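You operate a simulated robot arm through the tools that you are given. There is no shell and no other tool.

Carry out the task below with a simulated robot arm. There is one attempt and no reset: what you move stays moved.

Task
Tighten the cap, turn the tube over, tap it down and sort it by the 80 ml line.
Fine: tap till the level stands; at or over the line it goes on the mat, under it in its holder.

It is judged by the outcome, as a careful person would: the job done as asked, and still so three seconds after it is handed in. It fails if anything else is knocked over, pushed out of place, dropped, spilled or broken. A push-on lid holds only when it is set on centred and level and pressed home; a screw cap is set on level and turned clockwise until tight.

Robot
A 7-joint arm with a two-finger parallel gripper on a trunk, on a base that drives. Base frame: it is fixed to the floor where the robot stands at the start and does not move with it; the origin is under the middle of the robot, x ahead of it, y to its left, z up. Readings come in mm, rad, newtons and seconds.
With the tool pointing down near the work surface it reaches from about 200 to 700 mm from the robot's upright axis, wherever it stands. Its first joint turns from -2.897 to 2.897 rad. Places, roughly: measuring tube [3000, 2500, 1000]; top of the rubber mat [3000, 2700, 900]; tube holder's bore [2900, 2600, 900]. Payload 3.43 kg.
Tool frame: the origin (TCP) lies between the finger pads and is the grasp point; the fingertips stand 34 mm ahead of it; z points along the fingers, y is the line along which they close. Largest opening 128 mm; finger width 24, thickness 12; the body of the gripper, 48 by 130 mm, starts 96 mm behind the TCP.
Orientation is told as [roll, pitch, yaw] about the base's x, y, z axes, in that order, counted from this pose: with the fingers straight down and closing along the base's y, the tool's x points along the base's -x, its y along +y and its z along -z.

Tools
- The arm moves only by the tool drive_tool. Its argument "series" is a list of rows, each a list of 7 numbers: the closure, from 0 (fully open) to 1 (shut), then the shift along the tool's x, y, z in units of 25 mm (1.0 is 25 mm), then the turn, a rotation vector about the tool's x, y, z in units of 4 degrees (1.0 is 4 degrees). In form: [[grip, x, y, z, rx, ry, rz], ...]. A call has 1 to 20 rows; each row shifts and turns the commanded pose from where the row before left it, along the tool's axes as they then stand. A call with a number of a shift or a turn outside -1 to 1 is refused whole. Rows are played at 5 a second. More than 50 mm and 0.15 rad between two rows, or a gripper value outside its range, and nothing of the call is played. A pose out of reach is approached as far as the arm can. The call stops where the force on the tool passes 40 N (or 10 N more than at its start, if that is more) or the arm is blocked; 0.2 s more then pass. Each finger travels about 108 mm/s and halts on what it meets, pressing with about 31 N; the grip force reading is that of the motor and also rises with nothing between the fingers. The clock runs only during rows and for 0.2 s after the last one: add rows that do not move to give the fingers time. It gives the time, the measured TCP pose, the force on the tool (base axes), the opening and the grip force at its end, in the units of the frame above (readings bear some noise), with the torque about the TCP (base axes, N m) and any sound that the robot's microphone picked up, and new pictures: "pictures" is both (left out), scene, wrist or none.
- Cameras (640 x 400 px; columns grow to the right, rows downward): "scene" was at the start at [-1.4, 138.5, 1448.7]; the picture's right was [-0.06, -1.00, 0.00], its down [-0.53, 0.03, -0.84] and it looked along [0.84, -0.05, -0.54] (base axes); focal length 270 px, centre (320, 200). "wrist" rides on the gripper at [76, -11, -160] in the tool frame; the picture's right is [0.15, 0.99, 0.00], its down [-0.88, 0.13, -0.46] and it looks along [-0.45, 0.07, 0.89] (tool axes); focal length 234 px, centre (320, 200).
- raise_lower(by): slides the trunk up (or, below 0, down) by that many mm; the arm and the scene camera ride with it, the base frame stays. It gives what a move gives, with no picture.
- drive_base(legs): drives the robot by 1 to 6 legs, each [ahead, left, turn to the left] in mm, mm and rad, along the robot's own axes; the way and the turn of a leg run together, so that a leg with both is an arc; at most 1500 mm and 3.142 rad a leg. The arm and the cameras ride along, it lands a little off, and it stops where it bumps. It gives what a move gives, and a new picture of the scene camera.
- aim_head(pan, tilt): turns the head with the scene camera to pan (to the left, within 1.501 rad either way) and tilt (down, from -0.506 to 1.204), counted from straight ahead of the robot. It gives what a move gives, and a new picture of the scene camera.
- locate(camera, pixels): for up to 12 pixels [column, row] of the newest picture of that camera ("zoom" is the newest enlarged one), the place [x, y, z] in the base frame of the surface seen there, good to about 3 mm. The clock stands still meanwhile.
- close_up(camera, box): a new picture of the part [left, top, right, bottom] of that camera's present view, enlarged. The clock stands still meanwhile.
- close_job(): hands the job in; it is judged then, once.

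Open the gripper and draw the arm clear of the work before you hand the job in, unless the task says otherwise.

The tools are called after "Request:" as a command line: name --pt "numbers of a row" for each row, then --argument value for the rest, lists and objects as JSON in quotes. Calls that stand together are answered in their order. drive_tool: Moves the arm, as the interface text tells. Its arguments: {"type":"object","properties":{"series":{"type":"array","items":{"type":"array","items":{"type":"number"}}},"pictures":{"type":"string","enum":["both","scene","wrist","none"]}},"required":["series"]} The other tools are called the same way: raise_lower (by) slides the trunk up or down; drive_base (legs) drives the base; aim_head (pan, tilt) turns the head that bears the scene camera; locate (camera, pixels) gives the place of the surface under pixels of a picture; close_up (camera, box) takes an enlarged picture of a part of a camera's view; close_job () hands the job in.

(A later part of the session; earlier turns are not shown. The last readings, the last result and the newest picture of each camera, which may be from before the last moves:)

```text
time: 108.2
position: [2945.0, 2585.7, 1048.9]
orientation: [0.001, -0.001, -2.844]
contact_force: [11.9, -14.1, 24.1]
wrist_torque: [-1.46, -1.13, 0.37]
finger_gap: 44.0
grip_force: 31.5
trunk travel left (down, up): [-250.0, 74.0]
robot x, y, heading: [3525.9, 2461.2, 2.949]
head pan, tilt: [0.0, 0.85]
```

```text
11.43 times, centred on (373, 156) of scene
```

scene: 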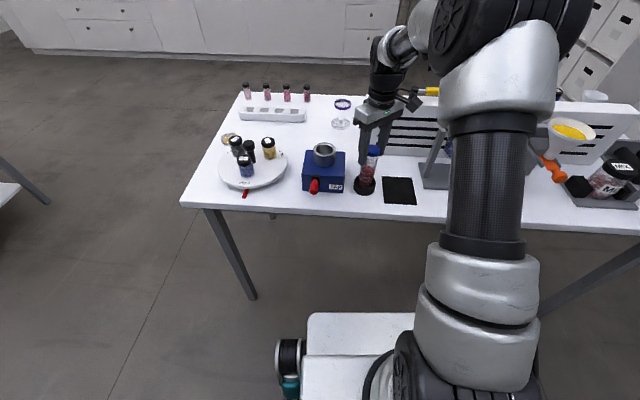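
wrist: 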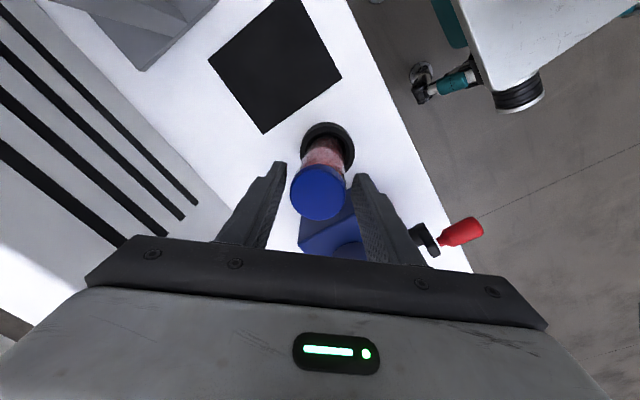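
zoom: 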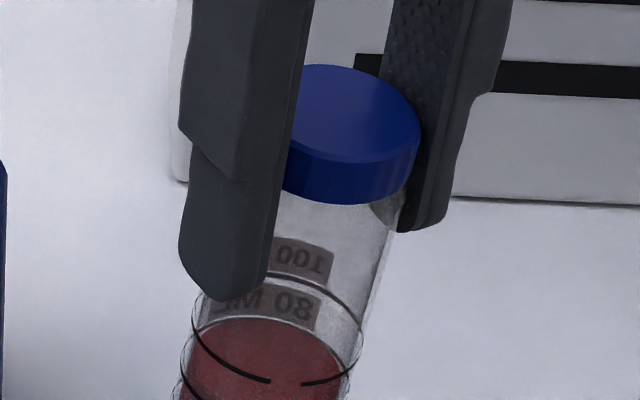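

Torque is now 0.37 and the tube held still while the cap turned about 14° more. I keep going with the same wedge.

Request:
drive_tool --pt "0.95 0 0 0.02 0 0 0.5" --pt "0.95 0 0 0 0 0 0.5" --pt "0.95 0 0 0.02 0 0 0.5" --pt "0.95 0 0 0 0 0 0.5" --pt "0.95 0 0 0.02 0 0 0.5" --pt "0.95 0 0 0 0 0 0.5" --pt "0.95 0 0 0.02 0 0 0.5" --pt "0.95 0 0 0 0 0 0.5" --pictures "none"

Request:
close_up --camera "wrist" --box '[292, 160, 348, 195]'

Request:
close_up --camera "scene" --box '[355, 138, 391, 173]'

Request:
drive_tool --pt "0.95 0 0 0.02 0 0 0.5" --pt "0.95 0 0 0 0 0 0.5" --pt "0.95 0 0 0.02 0 0 0.5" --pt "0.95 0 0 0 0 0 0.5" --pt "0.95 0 0 0.02 0 0 0.5" --pt "0.95 0 0 0 0 0 0.5" --pt "0.95 0 0 0.02 0 0 0.5" --pt "0.95 0 0 0 0 0 0.5" --pictures "none"

Request:
close_up --camera "wrist" --box '[292, 160, 348, 195]'

Request:
close_up --camera "scene" --box '[355, 138, 391, 173]'

```text
time: 110.0
position: [2943.3, 2587.6, 1046.9]
orientation: [-0.001, -0.007, -3.126]
contact_force: [3.5, -8.9, 33.6]
wrist_torque: [-0.94, -0.4, 0.38]
finger_gap: 45.2
grip_force: 30.7
trunk travel left (down, up): [-250.0, 74.0]
robot x, y, heading: [3524.6, 2461.7, 2.951]
head pan, tilt: [0.0, 0.85]
```

```text
11.43 times, centred on (320, 178) of wrist
```

zoom: 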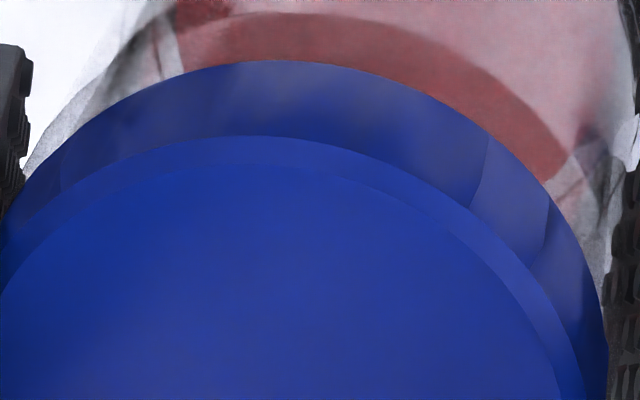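

```text
11.43 times, centred on (373, 156) of scene
```

zoom: 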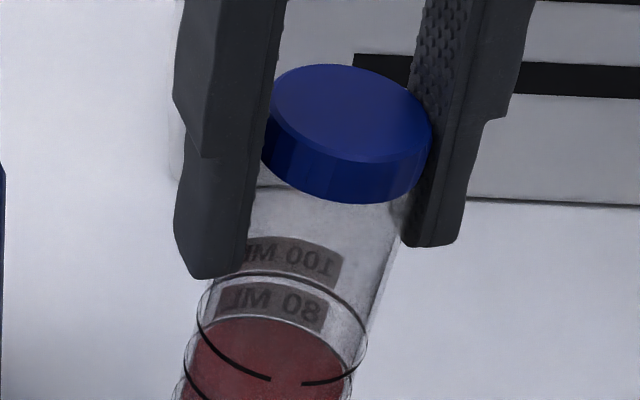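

```text
time: 111.8
position: [2944.4, 2586.7, 1041.7]
orientation: [0.001, 0.002, 2.879]
contact_force: [4.2, -15.0, 14.1]
wrist_torque: [-1.81, -0.5, 0.35]
finger_gap: 45.3
grip_force: 31.1
trunk travel left (down, up): [-250.0, 74.0]
robot x, y, heading: [3525.2, 2460.7, 2.953]
head pan, tilt: [0.0, 0.85]
```

```text
11.43 times, centred on (320, 178) of wrist
```

zoom: 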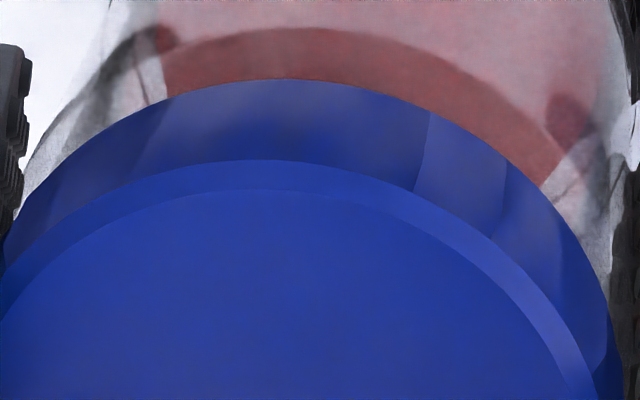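

```text
11.43 times, centred on (373, 156) of scene
```

zoom: 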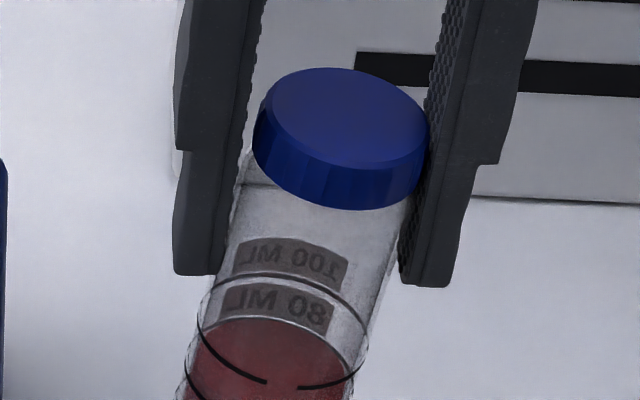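

The fingers now slip partly on the cap (facet edge 478→418) at torque 0.35–0.38, with axial load using up friction. I regrip with less axial load and the sideways load along the closing axis.

Request:
drive_tool --pt "0.55 0 0 0 0 0 0" --pt "0.55 0 0.1 0 0 0 0" --pt "0.55 0 0.1 -0.12 0 0 -1" --pt "0.55 0 0 -0.12 0 0 -1" --pt "0.55 0 0 -0.12 0 0 -1" --pt "0.55 0 0 0 0 0 -1" --pt "0.55 0 0 0 0 0 -1" --pt "0.55 0 0 0 0 0 -1" --pt "0.55 0 0 0 0 0 -1" --pt "0.55 0 0 0 0 0 -1" --pt "0.55 0 0 0 0 0 -1" --pt "0.55 0 0 0 0 0 -1" --pt "0.55 0 0 0 0 0 0" --pictures "both"

Request:
close_up --camera "wrist" --box '[240, 100, 400, 220]'

Request:
close_up --camera "scene" --box '[325, 130, 409, 205]'

```text
time: 114.6
position: [2941.6, 2584.3, 1051.2]
orientation: [0.001, 0.0, -2.703]
contact_force: [-0.3, -0.5, 0.3]
wrist_torque: [-0.02, 0.01, -0.03]
finger_gap: 57.5
grip_force: 0.0
trunk travel left (down, up): [-250.0, 74.0]
robot x, y, heading: [3524.0, 2462.0, 2.947]
head pan, tilt: [0.0, 0.85]
```

scene: 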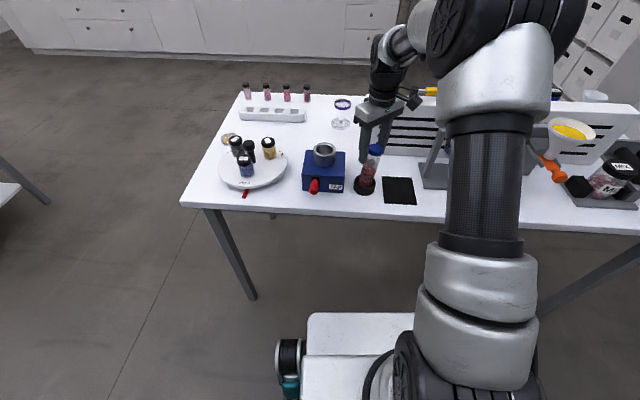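
wrist: 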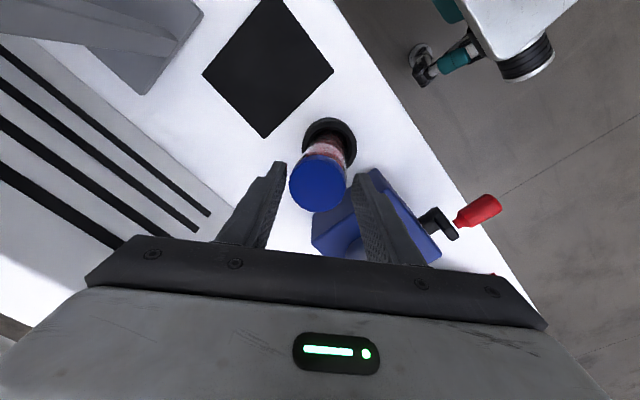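

```text
3.33 times, centred on (320, 160) of wrist
```

zoom: 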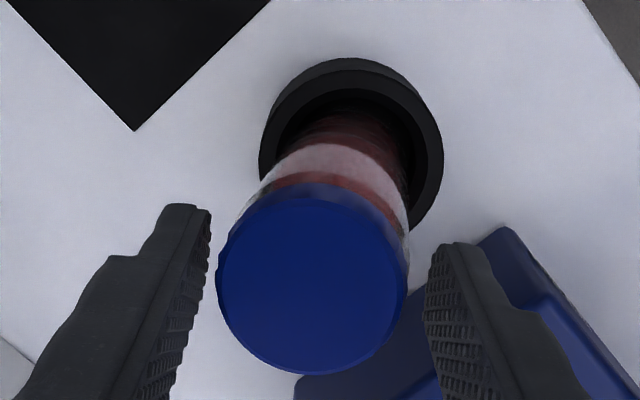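

```text
5.33 times, centred on (367, 168) of scene
```

zoom: 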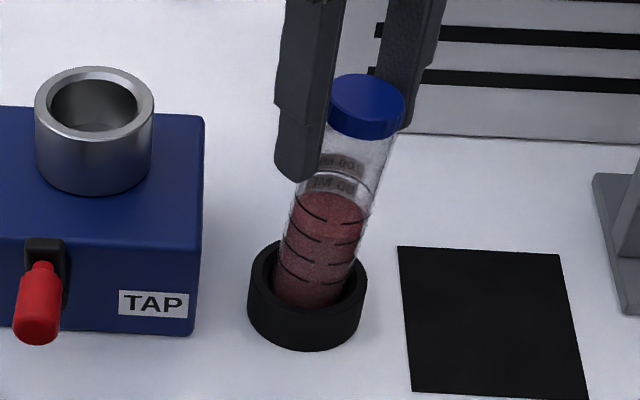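

The tube now leans noticeably. I locate the cap before regripping and pushing it back upright.

Request:
locate --camera "wrist" --pixels '[[318, 182], [300, 182], [336, 182], [318, 165], [318, 205], [330, 125]]'

```text
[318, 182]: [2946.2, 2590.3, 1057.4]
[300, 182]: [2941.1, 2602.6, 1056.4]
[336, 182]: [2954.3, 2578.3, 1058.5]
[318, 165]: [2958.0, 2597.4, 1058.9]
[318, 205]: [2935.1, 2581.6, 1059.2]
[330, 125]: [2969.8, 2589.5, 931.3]
```

Cap centre is now about (2947, 2590), leaning roughly 6° toward +y. I centre the hand, tilt it to match the lean, and grip.

Request:
drive_tool --pt "0.55 0.15 -0.06 0 0 0 0" --pt "0.55 0.14 -0.055 0 0 0 0" --pt "0.55 0 0 0 -0.6 -0.28 0" --pt "0.55 0 0 0 -0.6 -0.28 0" --pt "0.55 0 0 0 0 0 0" --pictures "both"

Request:
close_up --camera "wrist" --box '[240, 100, 400, 220]'

Request:
close_up --camera "scene" --box '[325, 130, 409, 205]'

```text
time: 115.8
position: [2945.6, 2588.7, 1050.6]
orientation: [0.085, -0.04, -2.708]
contact_force: [-0.1, 0.3, 0.6]
wrist_torque: [-0.01, -0.01, 0.0]
finger_gap: 57.8
grip_force: 0.1
trunk travel left (down, up): [-250.0, 74.0]
robot x, y, heading: [3527.3, 2461.6, 2.954]
head pan, tilt: [0.0, 0.85]
```

scene: 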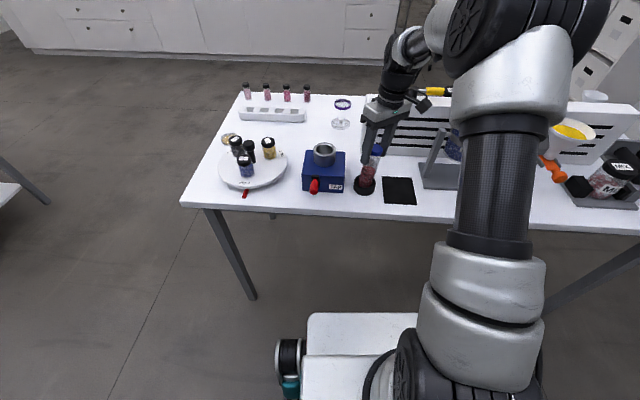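
wrist: 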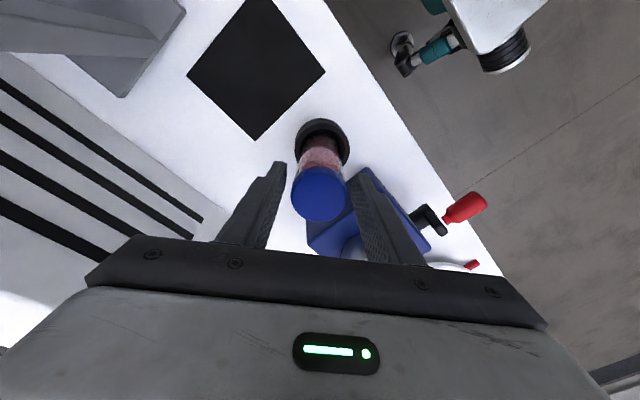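

```text
3.33 times, centred on (320, 160) of wrist
```

zoom: 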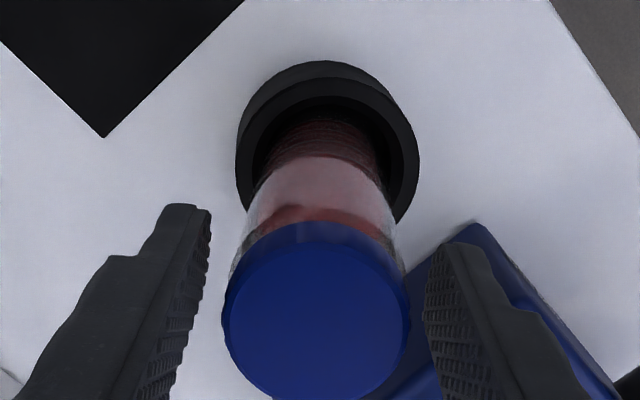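

```text
5.33 times, centred on (367, 168) of scene
```

zoom: 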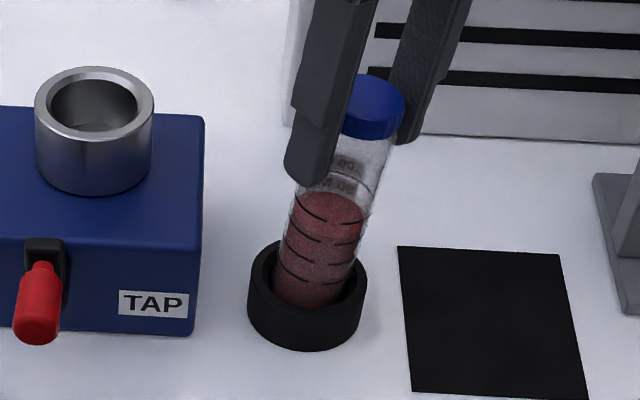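

The hand is aligned with the leaning tube. I grip and load sideways along the closing axis, only a little downward.

Request:
drive_tool --pt "0.75 0 0 0 0 0 0" --pt "0.95 0 0 0 0 0 0" --pt "0.95 0 -0.08 0.02 0 0 0" --pt "0.95 0 -0.08 0.02 0 0 0" --pt "0.95 0 0 0 0 0 0" --pictures "none"

Request:
close_up --camera "wrist" --box '[292, 160, 348, 195]'

Request:
close_up --camera "scene" --box '[355, 138, 391, 173]'

```text
time: 117.0
position: [2946.2, 2590.4, 1050.9]
orientation: [0.088, -0.038, -2.707]
contact_force: [10.5, -14.0, 7.6]
wrist_torque: [-1.35, -1.11, 0.22]
finger_gap: 41.9
grip_force: 31.3
trunk travel left (down, up): [-250.0, 74.0]
robot x, y, heading: [3524.4, 2458.5, 2.945]
head pan, tilt: [0.0, 0.85]
```

```text
11.43 times, centred on (320, 178) of wrist
```

zoom: 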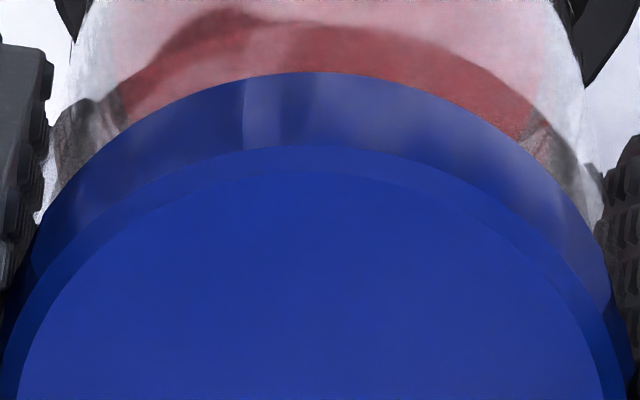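

```text
11.43 times, centred on (373, 156) of scene
```

zoom: 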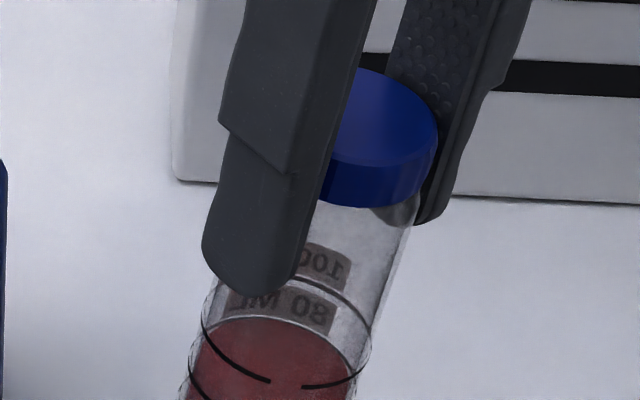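

Lateral load is 17 N, axial 8 N. I turn clockwise in 16° steps and compare facet edge (col 245) and label edge (col 350).

Request:
drive_tool --pt "0.95 0 0 0 0 0 0.5" --pt "0.95 0 0 0 0 0 0.5" --pt "0.95 0 0 0 0 0 0.5" --pt "0.95 0 0 0 0 0 0.5" --pt "0.95 0 0 0 0 0 0.5" --pt "0.95 0 0 0 0 0 0.5" --pt "0.95 0 0 0 0 0 0.5" --pt "0.95 0 0 0 0 0 0.5" --pictures "none"

Request:
close_up --camera "wrist" --box '[292, 160, 348, 195]'

Request:
close_up --camera "scene" --box '[355, 138, 391, 173]'

Request:
drive_tool --pt "0.95 0 0 0 0 0 0.5" --pt "0.95 0 0 0 0 0 0.5" --pt "0.95 0 0 0 0 0 0.5" --pt "0.95 0 0 0 0 0 0.5" --pt "0.95 0 0 0 0 0 0.5" --pt "0.95 0 0 0 0 0 0.5" --pt "0.95 0 0 0 0 0 0.5" --pt "0.95 0 0 0 0 0 0.5" --pictures "none"

Request:
close_up --camera "wrist" --box '[292, 160, 348, 195]'

Request:
close_up --camera "scene" --box '[355, 138, 391, 173]'

```text
time: 118.8
position: [2945.7, 2592.0, 1049.7]
orientation: [0.091, -0.015, -2.984]
contact_force: [5.8, -6.7, 5.5]
wrist_torque: [-0.81, -0.67, 0.18]
finger_gap: 42.4
grip_force: 30.6
trunk travel left (down, up): [-250.0, 74.0]
robot x, y, heading: [3525.9, 2462.0, 2.949]
head pan, tilt: [0.0, 0.85]
```

```text
11.43 times, centred on (320, 178) of wrist
```

zoom: 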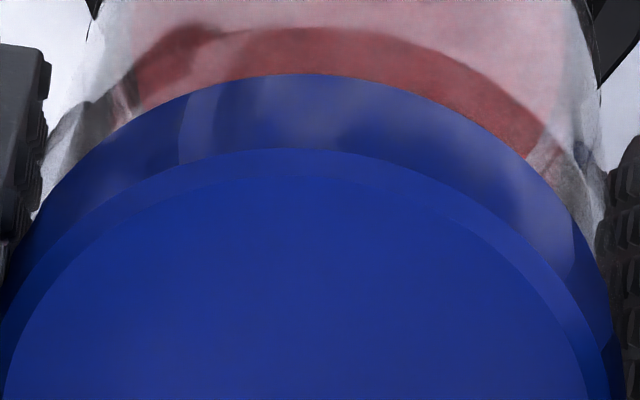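

```text
11.43 times, centred on (373, 156) of scene
```

zoom: 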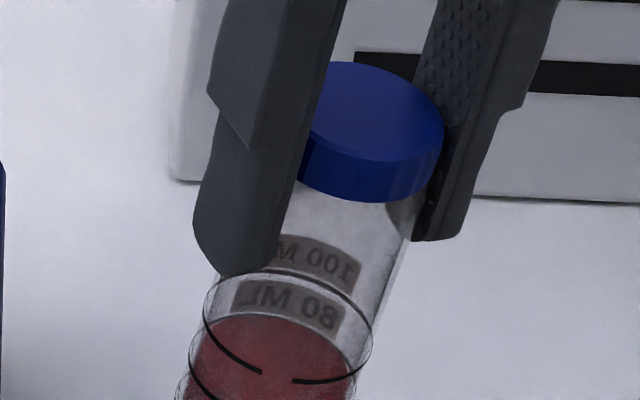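

```text
time: 120.6
position: [2945.4, 2590.3, 1050.0]
orientation: [0.093, 0.012, 3.019]
contact_force: [7.6, -11.4, -0.1]
wrist_torque: [-1.35, -0.92, 0.24]
finger_gap: 42.2
grip_force: 31.8
trunk travel left (down, up): [-250.0, 74.0]
robot x, y, heading: [3526.1, 2461.0, 2.949]
head pan, tilt: [0.0, 0.85]
```

```text
11.43 times, centred on (320, 178) of wrist
```

zoom: 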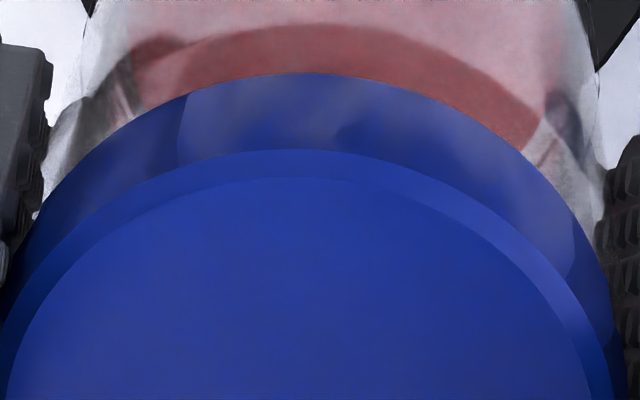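

```text
11.43 times, centred on (373, 156) of scene
```

zoom: 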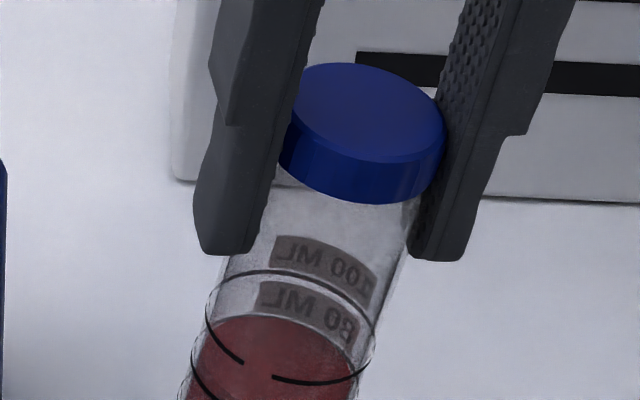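

Relative cap motion per 16° has dwindled (12°, 6°, 3°, about 1°), which suggests the cap is tight. I do one more well-loaded check turn.

Request:
drive_tool --pt "0.55 0 0 0 0 0 0" --pt "0.55 0 0 0 0 0 0" --pt "0.55 0 0 0 0 0 -1" --pt "0.55 0 0 0 0 0 -1" --pt "0.55 0 0 0 0 0 -1" --pt "0.55 0 0 0 0 0 -1" --pt "0.55 0 0 0 0 0 -1" --pt "0.55 0 0 0 0 0 -1" --pt "0.55 0 0 0 0 0 -1" --pt "0.55 0 0 0 0 0 0" --pt "0.75 0 0 0 0 0 0" --pt "0.95 0 0 0 0 0 0" --pt "0.95 0 -0.08 0.04 0 0 0" --pt "0.95 0 -0.08 0.04 0 0 0" --pt "0.95 0 -0.04 0 0 0 0" --pt "0.95 0 0 0 0 0 0" --pictures "none"

Request:
close_up --camera "wrist" --box '[292, 160, 348, 195]'

Request:
close_up --camera "scene" --box '[355, 138, 391, 173]'

Request:
drive_tool --pt "0.95 0 0 0.01 0 0 0.5" --pt "0.95 0 0 0.01 0 0 0.5" --pt "0.95 0 0 0.01 0 0 0.5" --pt "0.95 0 0 0.01 0 0 0.5" --pt "0.95 0 0 0.01 0 0 0.5" --pt "0.95 0 0 0.01 0 0 0.5" --pt "0.95 0 0 0.01 0 0 0.5" --pt "0.95 0 0 0.01 0 0 0.5" --pictures "none"

Request:
close_up --camera "wrist" --box '[292, 160, 348, 195]'

Request:
close_up --camera "scene" --box '[355, 138, 391, 173]'

```text
time: 124.0
position: [2944.3, 2595.7, 1049.3]
orientation: [0.087, -0.038, -2.778]
contact_force: [7.8, -15.6, 19.0]
wrist_torque: [-1.78, -0.84, 0.14]
finger_gap: 43.3
grip_force: 30.9
trunk travel left (down, up): [-250.0, 74.0]
robot x, y, heading: [3524.9, 2460.9, 2.947]
head pan, tilt: [0.0, 0.85]
```

```text
11.43 times, centred on (320, 178) of wrist
```

zoom: 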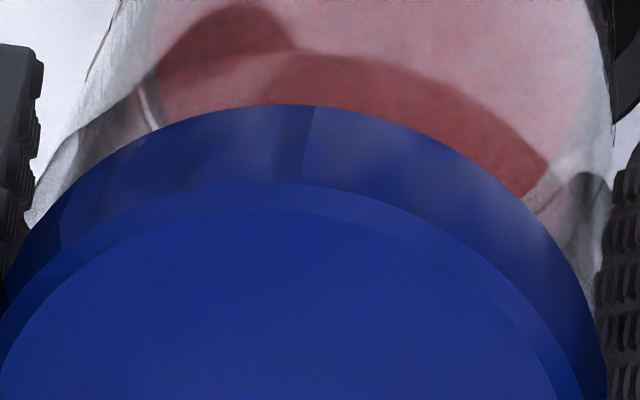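

```text
11.43 times, centred on (373, 156) of scene
```

zoom: 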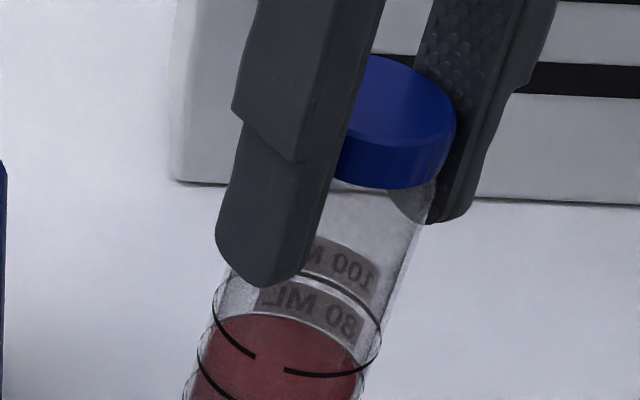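

```text
time: 125.8
position: [2945.7, 2595.3, 1047.6]
orientation: [0.091, -0.01, -3.055]
contact_force: [6.7, -6.1, 24.9]
wrist_torque: [-0.97, -0.74, 0.39]
finger_gap: 45.0
grip_force: 30.8
trunk travel left (down, up): [-250.0, 74.0]
robot x, y, heading: [3524.7, 2461.5, 2.949]
head pan, tilt: [0.0, 0.85]
```

```text
11.43 times, centred on (320, 178) of wrist
```

zoom: 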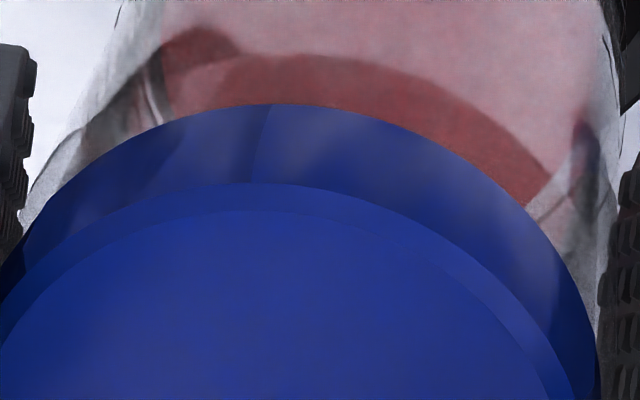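

```text
11.43 times, centred on (373, 156) of scene
```

zoom: 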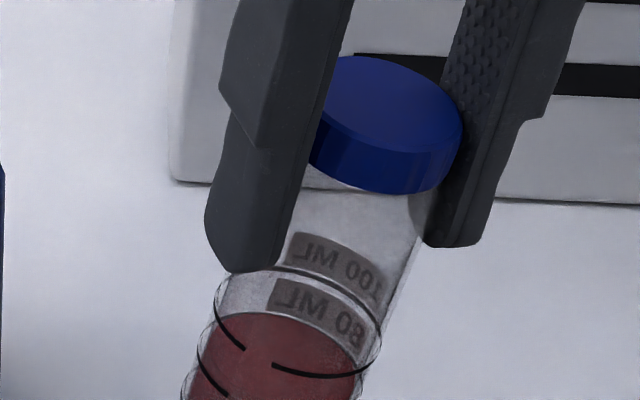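

The facets slipped about 9° and the tube turned about 8° with torque 0.39, so the cap no longer turns on the tube: it is tight. I bring the tube back upright and release it.

Request:
drive_tool --pt "0.95 0 0.19 -0.02 0.33 0.03 0" --pt "0.95 0 0.19 -0.02 0.33 0.03 0" --pt "0.95 0 0.19 -0.02 0.33 0.03 0" --pt "0.95 0 0.19 0 0.33 0.03 0" --pt "0.95 0 0 0 0 0 0" --pictures "scene"

Request:
close_up --camera "scene" --box '[325, 130, 409, 205]'

```text
time: 127.0
position: [2944.9, 2576.1, 1048.0]
orientation: [-0.001, 0.002, -3.053]
contact_force: [-0.1, -3.0, 2.8]
wrist_torque: [-0.37, -0.01, 0.13]
finger_gap: 41.7
grip_force: 30.8
trunk travel left (down, up): [-250.0, 74.0]
robot x, y, heading: [3525.9, 2462.4, 2.949]
head pan, tilt: [0.0, 0.85]
```

scene: 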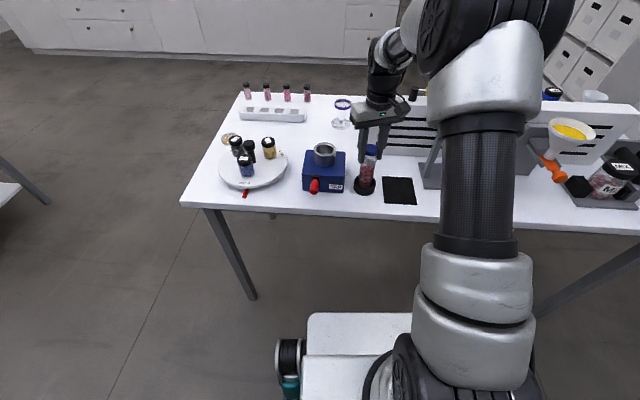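

```text
5.33 times, centred on (367, 168) of scene
```

zoom: 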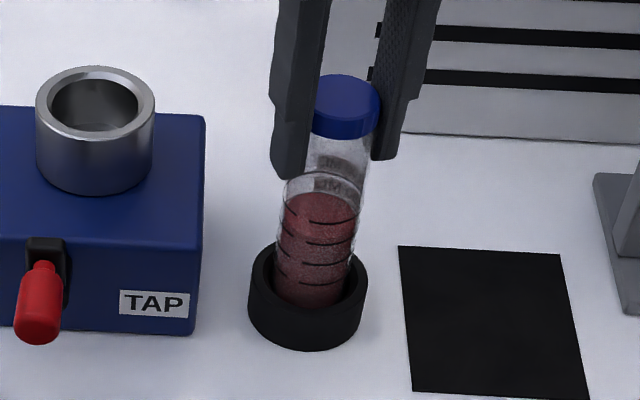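

The tube stands upright again. So that the labels face me for the reading, I turn the free tube (cap and tube together, clockwise) with no load.

Request:
drive_tool --pt "0.95 0 0 -0.06 0 0 0" --pt "0.95 0 0 0 0 0 1" --pt "0.95 0 0 0 0 0 1" --pt "0.95 0 0 0 0 0 1" --pt "0.95 0 0 0 0 0 1" --pt "0.95 0 0 0 0 0 1" --pt "0.95 0 0 0 0 0 1" --pt "0.95 0 0 0 0 0 1" --pt "0.95 0 0 0 0 0 1" --pt "0.95 0 0 0 0 0 1" --pt "0.95 0 0 0 0 0 1" --pt "0.95 0 0 0 0 0 1" --pt "0.95 0 0 0 0 0 1" --pt "0.95 0 0 0 0 0 1" --pt "0.95 0 0 0 0 0 1" --pt "0.95 0 0 0 0 0 1" --pt "0.95 0 0 0 0 0 1" --pt "0.95 0 0 0 0 0 1" --pt "0.95 0 0 0 0 0 1" --pt "0.95 0 0 0 0 0 1" --pictures "none"

Request:
drive_tool --pt "0.95 0 0 0 0 0 1" --pt "0.95 0 0 0 0 0 1" --pt "0.95 0 0 0 0 0 1" --pt "0.95 0 0 0 0 0 1" --pt "0.95 0 0 0 0 0 1" --pt "0.95 0 0 0 0 0 1" --pt "0.95 0 0 0 0 0 1" --pictures "both"

Request:
close_up --camera "scene" --box '[325, 130, 409, 205]'

```text
time: 131.2
position: [2943.9, 2577.0, 1050.1]
orientation: [-0.003, -0.002, 1.901]
contact_force: [5.8, -4.0, -0.5]
wrist_torque: [-0.44, -0.73, 0.13]
finger_gap: 41.4
grip_force: 31.0
trunk travel left (down, up): [-250.0, 74.0]
robot x, y, heading: [3524.3, 2463.2, 2.95]
head pan, tilt: [0.0, 0.85]
```

```text
time: 132.8
position: [2945.1, 2577.6, 1050.2]
orientation: [0.0, -0.002, 1.411]
contact_force: [6.5, -2.1, -0.3]
wrist_torque: [-0.16, -1.01, 0.12]
finger_gap: 41.8
grip_force: 30.6
trunk travel left (down, up): [-250.0, 74.0]
robot x, y, heading: [3526.4, 2463.9, 2.953]
head pan, tilt: [0.0, 0.85]
```

scene: 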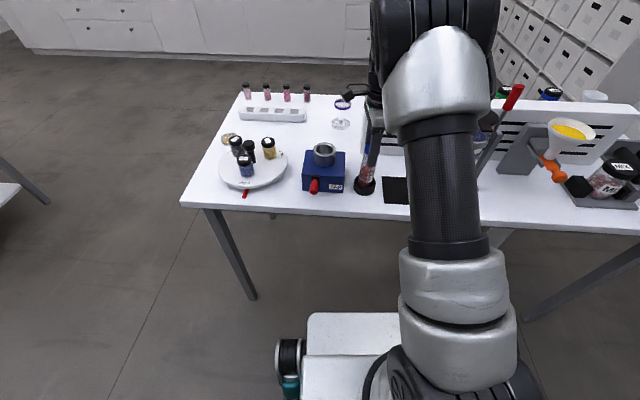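
wrist: 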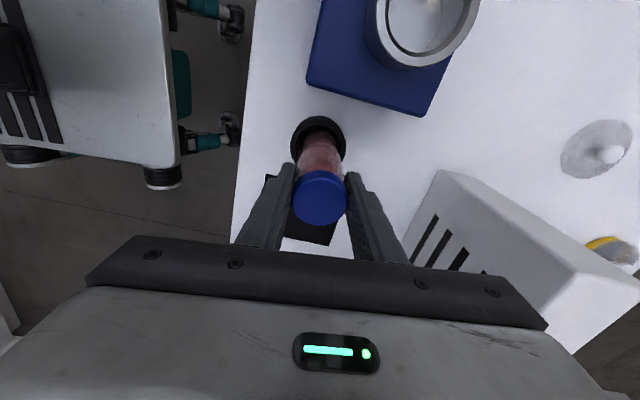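

```text
5.33 times, centred on (367, 168) of scene
```

zoom: 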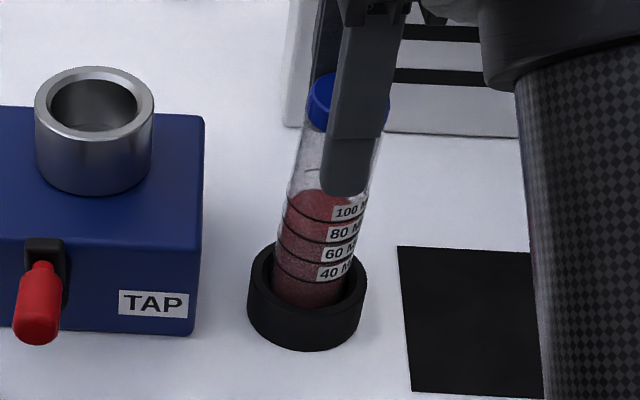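

The labels now come around at the right front. I regrip 64° back and turn 48° more so they face me.

Request:
drive_tool --pt "0.55 0 0 0 0 0 0" --pt "0.55 0 0 0 0 0 0" --pt "0.55 0 0 0 0 0 -1" --pt "0.55 0 0 0 0 0 -1" --pt "0.55 0 0 0 0 0 -1" --pt "0.55 0 0 0 0 0 -1" --pt "0.55 0 0 0 0 0 -1" --pt "0.55 0 0 0 0 0 -1" --pt "0.55 0 0 0 0 0 -1" --pt "0.55 0 0 0 0 0 -1" --pt "0.55 0 0 0 0 0 -1" --pt "0.55 0 0 0 0 0 -1" --pt "0.55 0 0 0 0 0 -1" --pt "0.55 0 0 0 0 0 -1" --pt "0.55 0 0 0 0 0 -1" --pt "0.55 0 0 0 0 0 -1" --pt "0.55 0 0 0 0 0 0" --pt "0.75 0 0 0 0 0 0" --pt "0.95 0 0 0 0 0 0" --pictures "none"

Request:
drive_tool --pt "0.95 0 0 0 0 0 1" --pt "0.95 0 0 0 0 0 1" --pt "0.95 0 0 0 0 0 1" --pt "0.95 0 0 0 0 0 1" --pt "0.95 0 0 0 0 0 1" --pt "0.95 0 0 0 0 0 1" --pt "0.95 0 0 0 0 0 1" --pt "0.95 0 0 0 0 0 1" --pt "0.95 0 0 0 0 0 1" --pt "0.95 0 0 0 0 0 1" --pt "0.95 0 0 0 0 0 1" --pt "0.95 0 0 0 0 0 1" --pt "0.55 0 0 0 0 0 0" --pt "0.55 0 0 0 0 0 0" --pictures "scene"

Request:
close_up --camera "scene" --box '[345, 140, 393, 205]'

```text
time: 136.8
position: [2943.9, 2577.3, 1049.8]
orientation: [0.001, 0.001, 2.39]
contact_force: [-0.7, -0.4, 0.1]
wrist_torque: [-0.09, 0.14, 0.01]
finger_gap: 41.7
grip_force: 30.6
trunk travel left (down, up): [-250.0, 74.0]
robot x, y, heading: [3521.0, 2466.3, 2.945]
head pan, tilt: [0.0, 0.85]
```

```text
time: 139.8
position: [2944.5, 2576.8, 1049.5]
orientation: [0.002, -0.001, 1.553]
contact_force: [0.2, -0.5, 0.3]
wrist_torque: [0.0, -0.02, 0.0]
finger_gap: 57.3
grip_force: 0.1
trunk travel left (down, up): [-250.0, 74.0]
robot x, y, heading: [3524.0, 2461.9, 2.947]
head pan, tilt: [0.0, 0.85]
```

scene: 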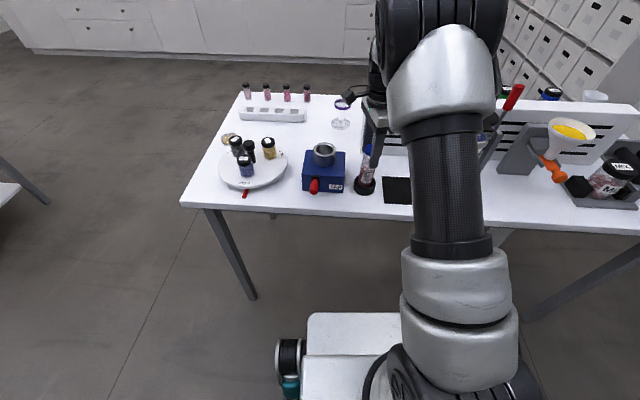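

```text
6.15 times, centred on (369, 172) of scene
```

zoom: 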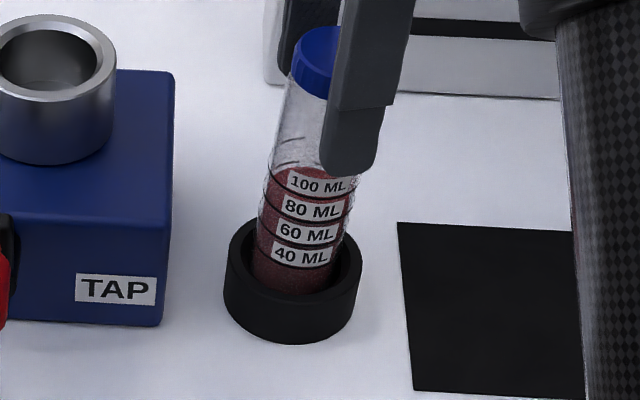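

The labels face me: each line lies with its label. I open clear, rise, and begin rolling the hand back towards the 180°-rolled pose (camera on top) for a side grip.

Request:
drive_tool --pt "0.55 0 0 -0.6 0 0 0" --pt "0.55 0 0 -1 0 0 0" --pt "0.55 0 0 -1 0 0 -1" --pt "0.55 0 0 -1 0 0 -1" --pt "0.55 0 0 -1 0 0 -1" --pt "0.55 0 0 -1 0 0 -1" --pt "0.55 0 0 -1 0 0 -1" --pt "0.55 0 0 -1 0 0 -1" --pt "0.55 0 0 0 0 0 -1" --pt "0.55 0 0 0 0 0 -1" --pt "0.55 0 0 0 0 0 -1" --pt "0.55 0 0 0 0 0 -1" --pt "0.55 0 0 0 0 0 -1" --pt "0.55 0 0 0 0 0 -1" --pt "0.55 0 0 0 0 0 -1" --pt "0.55 0 0 0 0 0 -1" --pt "0.55 0 0 0 0 0 -1" --pt "0.55 0 0 0 0 0 -1" --pt "0.55 0 0 0 0 0 -1" --pt "0.55 0 0 0 0 0 -1" --pictures "none"

Request:
drive_tool --pt "0.4 0 0 0 0 0 -1" --pt "0.4 0 0 0 0 0 -1" --pt "0.4 0 0 0 0 0 -1" --pt "0.4 0 0 0 0 0 -1" --pt "0.4 0 0 0 0 0 -1" --pt "0.4 0 0 0 0 0 -1" --pt "0.4 0 0 0 0 0 -1" --pt "0.4 0 0 0 0 0 -1" --pt "0.4 0 0 0 0 0 -1" --pt "0.4 0 0 0 0 0 -1" --pt "0.4 0 0 0 0 0 -1" --pt "0.4 0 0 0 0 0 -1" --pt "0.4 0 0 0 0 0 -1" --pt "0.4 0 0 0 0 0 -1" --pt "0.4 0 0 0 0 0 -1" --pt "0.4 0 0 0 0 0 -1" --pt "0.4 0 0 0 0 0 -1" --pt "0.4 0 0 0 0 0 -1" --pt "0.4 0 0 0 0 0 -1" --pt "0.4 0 0 0 0 0 -1" --pictures "none"

Request:
drive_tool --pt "0.4 0 0 0 0 0 -1" --pt "0.4 0 0 0 0 0 -1" --pt "0.4 0 0 0 0 0 -1" --pt "0.4 0 0 0 0 0 -1" --pt "0.4 0 0 0 0 0 -1" --pt "0.4 0 0 0 0 0 -1" --pt "0.4 0 0 0 0 0 -1" --pt "0.4 0 0 0 0 0 -1" --pt "0.4 0 0 0 0 0 -1" --pt "0.4 0 0 0 0 0 -1" --pt "0.4 0 0 0 0 0 -1" --pt "0.4 0 0 0 0 0 -1" --pt "0.4 0 0 0 0 0 -1" --pt "0.4 0 0 0 0 0 -1" --pt "0.4 0 0 0 0 0 -1" --pt "0.4 0 0 0 0 0 -1" --pt "0.4 0 0 0 0 0 -1" --pt "0.4 0 0 0 0 0 -1" --pt "0.4 0 0 0 0 0 -1" --pt "0.4 0 0 0 0 0 -1" --pictures "both"

```text
time: 144.0
position: [2944.8, 2575.8, 1239.7]
orientation: [-0.002, -0.001, 2.812]
contact_force: [0.8, 0.1, -0.2]
wrist_torque: [-0.03, 0.01, -0.02]
finger_gap: 57.6
grip_force: 0.0
trunk travel left (down, up): [-250.0, 74.0]
robot x, y, heading: [3519.8, 2460.6, 2.95]
head pan, tilt: [0.0, 0.85]
```

```text
time: 148.2
position: [2944.8, 2577.6, 1239.6]
orientation: [-0.001, 0.001, -2.075]
contact_force: [-0.1, 0.6, 0.6]
wrist_torque: [0.03, -0.03, -0.01]
finger_gap: 76.9
grip_force: 0.0
trunk travel left (down, up): [-250.0, 74.0]
robot x, y, heading: [3521.0, 2457.7, 2.951]
head pan, tilt: [0.0, 0.85]
```

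```text
time: 152.4
position: [2942.5, 2576.9, 1240.7]
orientation: [-0.001, 0.003, -0.678]
contact_force: [-0.1, 0.3, -0.4]
wrist_torque: [-0.01, -0.02, 0.01]
finger_gap: 77.1
grip_force: 0.1
trunk travel left (down, up): [-250.0, 74.0]
robot x, y, heading: [3524.9, 2464.6, 2.946]
head pan, tilt: [0.0, 0.85]
```

scene: 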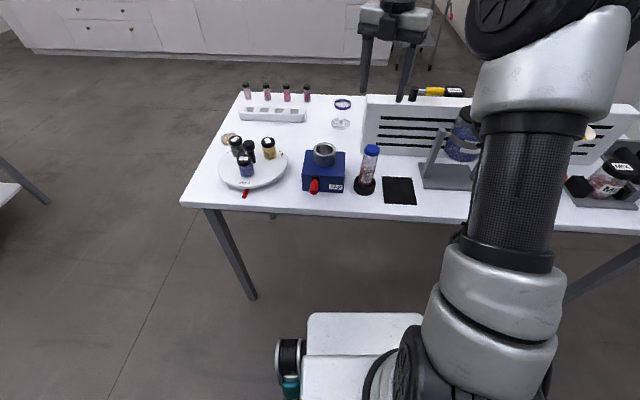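
wrist: 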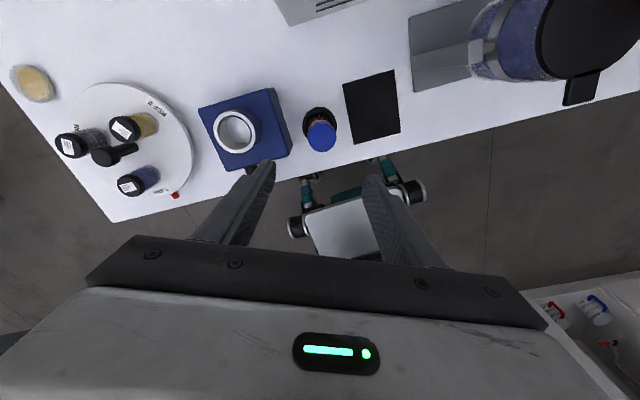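

Everything is clear below. I finish the roll (7 more steps) and then pitch the hand forward to horizontal above the tube.

Request:
drive_tool --pt "0.3 0 0 0 0 0 -1" --pt "0.3 0 0 0 0 0 -1" --pt "0.3 0 0 0 0 0 -1" --pt "0.3 0 0 0 0 0 -1" --pt "0.3 0 0 0 0 0 -1" --pt "0.3 0 0 0 0 0 -1" --pt "0.3 0 0 0 0 0 -1" --pt "0.3 0 0 0 0 1 0" --pt "0.3 0 0 0 0 1 0" --pt "0.3 0 0 0 0 1 0" --pt "0.3 0 0 0 0 1 0" --pt "0.3 0 0 0 0 1 0" --pt "0.3 0 0 0 0 1 0" --pt "0.3 0 0 0 0 1 0" --pt "0.3 0 0 0 0 1 0" --pt "0.3 0 0 0 0 1 0" --pt "0.3 0 0 0 0 1 0" --pt "0.3 0 0 0 0 1 0" --pt "0.3 0 0 0 0 1 0" --pictures "both"

```text
time: 156.4
position: [2944.4, 2576.5, 1239.2]
orientation: [-0.001, 0.84, -0.191]
contact_force: [0.1, -0.2, -0.4]
wrist_torque: [0.02, 0.02, 0.01]
finger_gap: 89.7
grip_force: 0.0
trunk travel left (down, up): [-250.0, 74.0]
robot x, y, heading: [3523.0, 2459.0, 2.951]
head pan, tilt: [0.0, 0.85]
```

scene: 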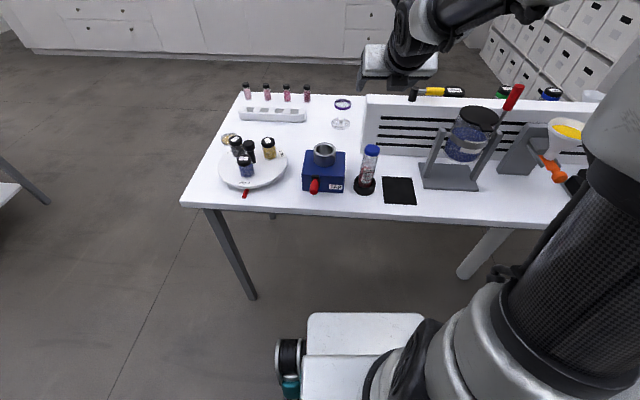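
wrist: 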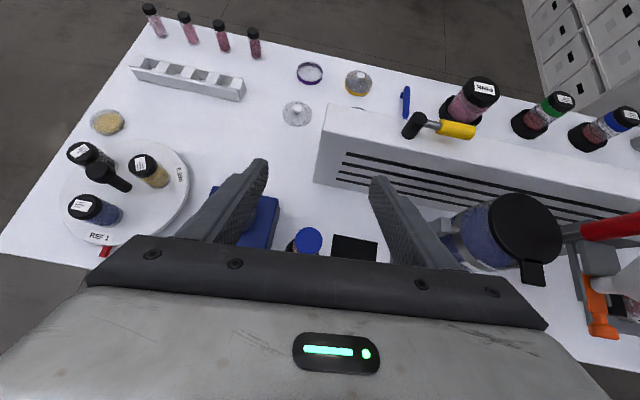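

The pitch reads 0.84 rad and tracks well. I pitch 42° more to horizontal.

Request:
drive_tool --pt "0.3 0 0 0 0 1 0" --pt "0.3 0 0 0 0 1 0" --pt "0.3 0 0 0 0 1 0" --pt "0.3 0 0 0 0 1 0" --pt "0.3 0 0 0 0 1 0" --pt "0.3 0 0 0 0 1 0" --pt "0.3 0 0 0 0 1 0" --pt "0.3 0 0 0 0 1 0" --pt "0.3 0 0 0 0 1 0" --pt "0.3 0 0 0 0 1 0" --pt "0.3 0 0 0 0 0.45 0" --pt "0.3 0 0 0 0 0 0" --pictures "both"

Request:
locate --camera "scene" --pixels '[[371, 148], [371, 151], [368, 170], [366, 178]]'

```text
time: 159.0
position: [2943.5, 2573.9, 1235.8]
orientation: [-0.1, 1.489, -0.282]
contact_force: [1.1, 0.2, 0.1]
wrist_torque: [0.0, -0.01, -0.01]
finger_gap: 89.6
grip_force: 0.0
out of reach, approached as far as the arm can: row 4
trunk travel left (down, up): [-250.0, 74.0]
robot x, y, heading: [3523.2, 2459.3, 2.951]
head pan, tilt: [0.0, 0.85]
```

scene: 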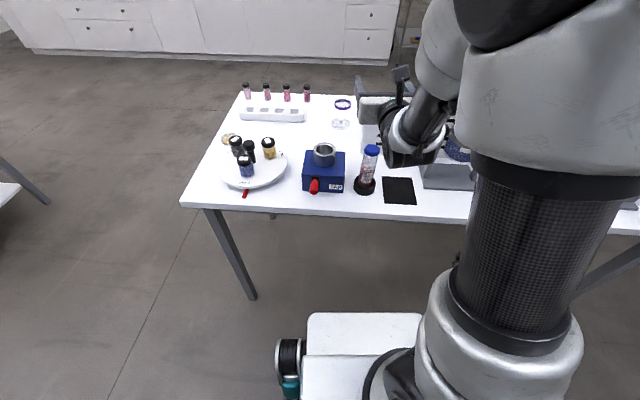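
wrist: 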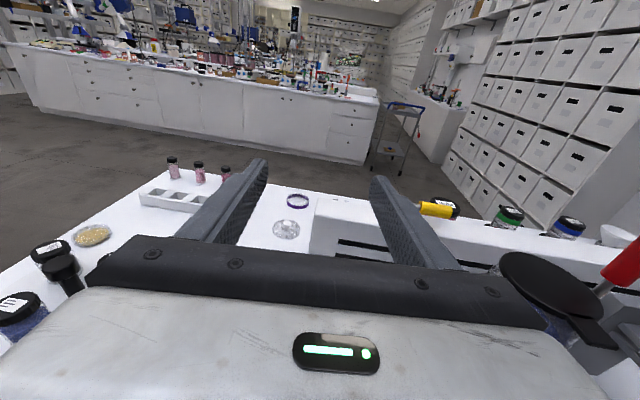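

```text
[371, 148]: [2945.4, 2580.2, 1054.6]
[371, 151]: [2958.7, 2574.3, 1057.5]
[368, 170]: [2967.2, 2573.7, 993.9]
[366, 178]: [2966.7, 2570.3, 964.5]
```

The arm could not quite reach horizontal (pitch 1.489, slightly twisted) because the hand is low relative to the shoulder. I lower the trunk and raise the hand by the arm to ease the wrist.

Request:
raise_lower --by -110

Request:
drive_tool --pt "0.3 0.8 0 0 0 0 0" --pt "0.3 0.8 0 0 0 0 0" --pt "0.3 0.8 0 0 0 0 0" --pt "0.3 0.8 0 0 0 0 0" --pt "0.3 0.8 0 0 0 0 0" --pt "0.3 0.8 0 0 0 0 0" --pt "0.3 0 0 0 0 0 0" --pictures "scene"

```text
time: 160.4
position: [2944.1, 2573.8, 1126.9]
orientation: [-0.097, 1.489, -0.28]
contact_force: [0.2, -0.8, -0.4]
wrist_torque: [-0.01, -0.03, -0.01]
finger_gap: 89.5
grip_force: 0.2
trunk travel left (down, up): [-140.0, 184.0]
robot x, y, heading: [3523.8, 2459.6, 2.95]
head pan, tilt: [0.0, 0.85]
```

```text
time: 162.0
position: [2936.2, 2584.2, 1242.7]
orientation: [-0.461, 1.476, -0.645]
contact_force: [0.2, 0.0, -0.2]
wrist_torque: [0.01, 0.01, 0.0]
finger_gap: 89.7
grip_force: 0.0
trunk travel left (down, up): [-140.0, 184.0]
robot x, y, heading: [3525.0, 2462.7, 2.952]
head pan, tilt: [0.0, 0.85]
```

scene: 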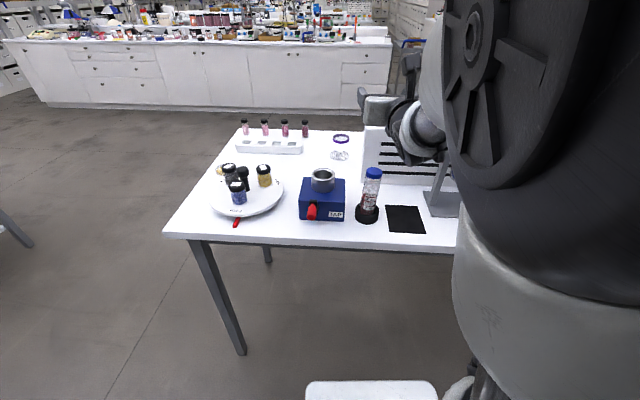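

The tool now points forward and about 5° downward. With the new geometry I command the remaining pitch of 5°.

Request:
drive_tool --pt "0.3 0 0 0 0 0.6 0" --pt "0.3 0 0 0 0 0.6 0" --pt "0.3 0 0 0 0 0 0.5" --pt "0.3 0 0 0 0 0 0" --pictures "both"

```text
time: 163.0
position: [2937.4, 2588.9, 1245.6]
orientation: [-1.64, 1.526, -1.843]
contact_force: [0.0, -0.5, 0.0]
wrist_torque: [-0.01, 0.02, 0.0]
finger_gap: 89.6
grip_force: 0.0
trunk travel left (down, up): [-140.0, 184.0]
robot x, y, heading: [3524.3, 2461.3, 2.957]
head pan, tilt: [0.0, 0.85]
```

scene: 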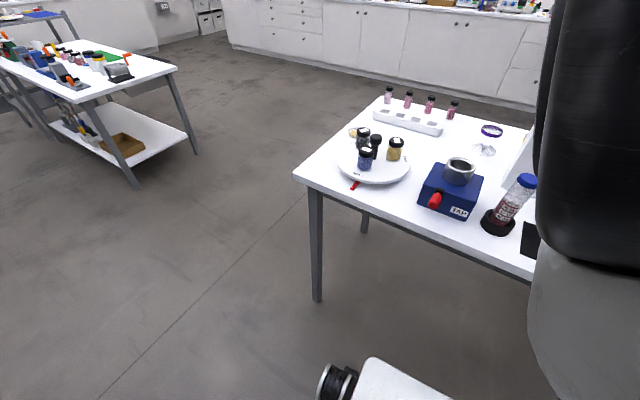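
wrist: 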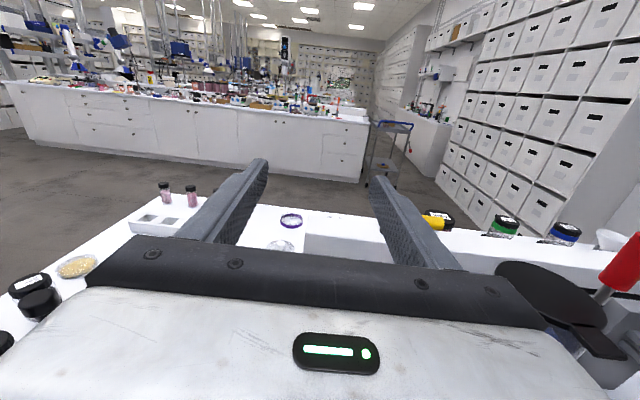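

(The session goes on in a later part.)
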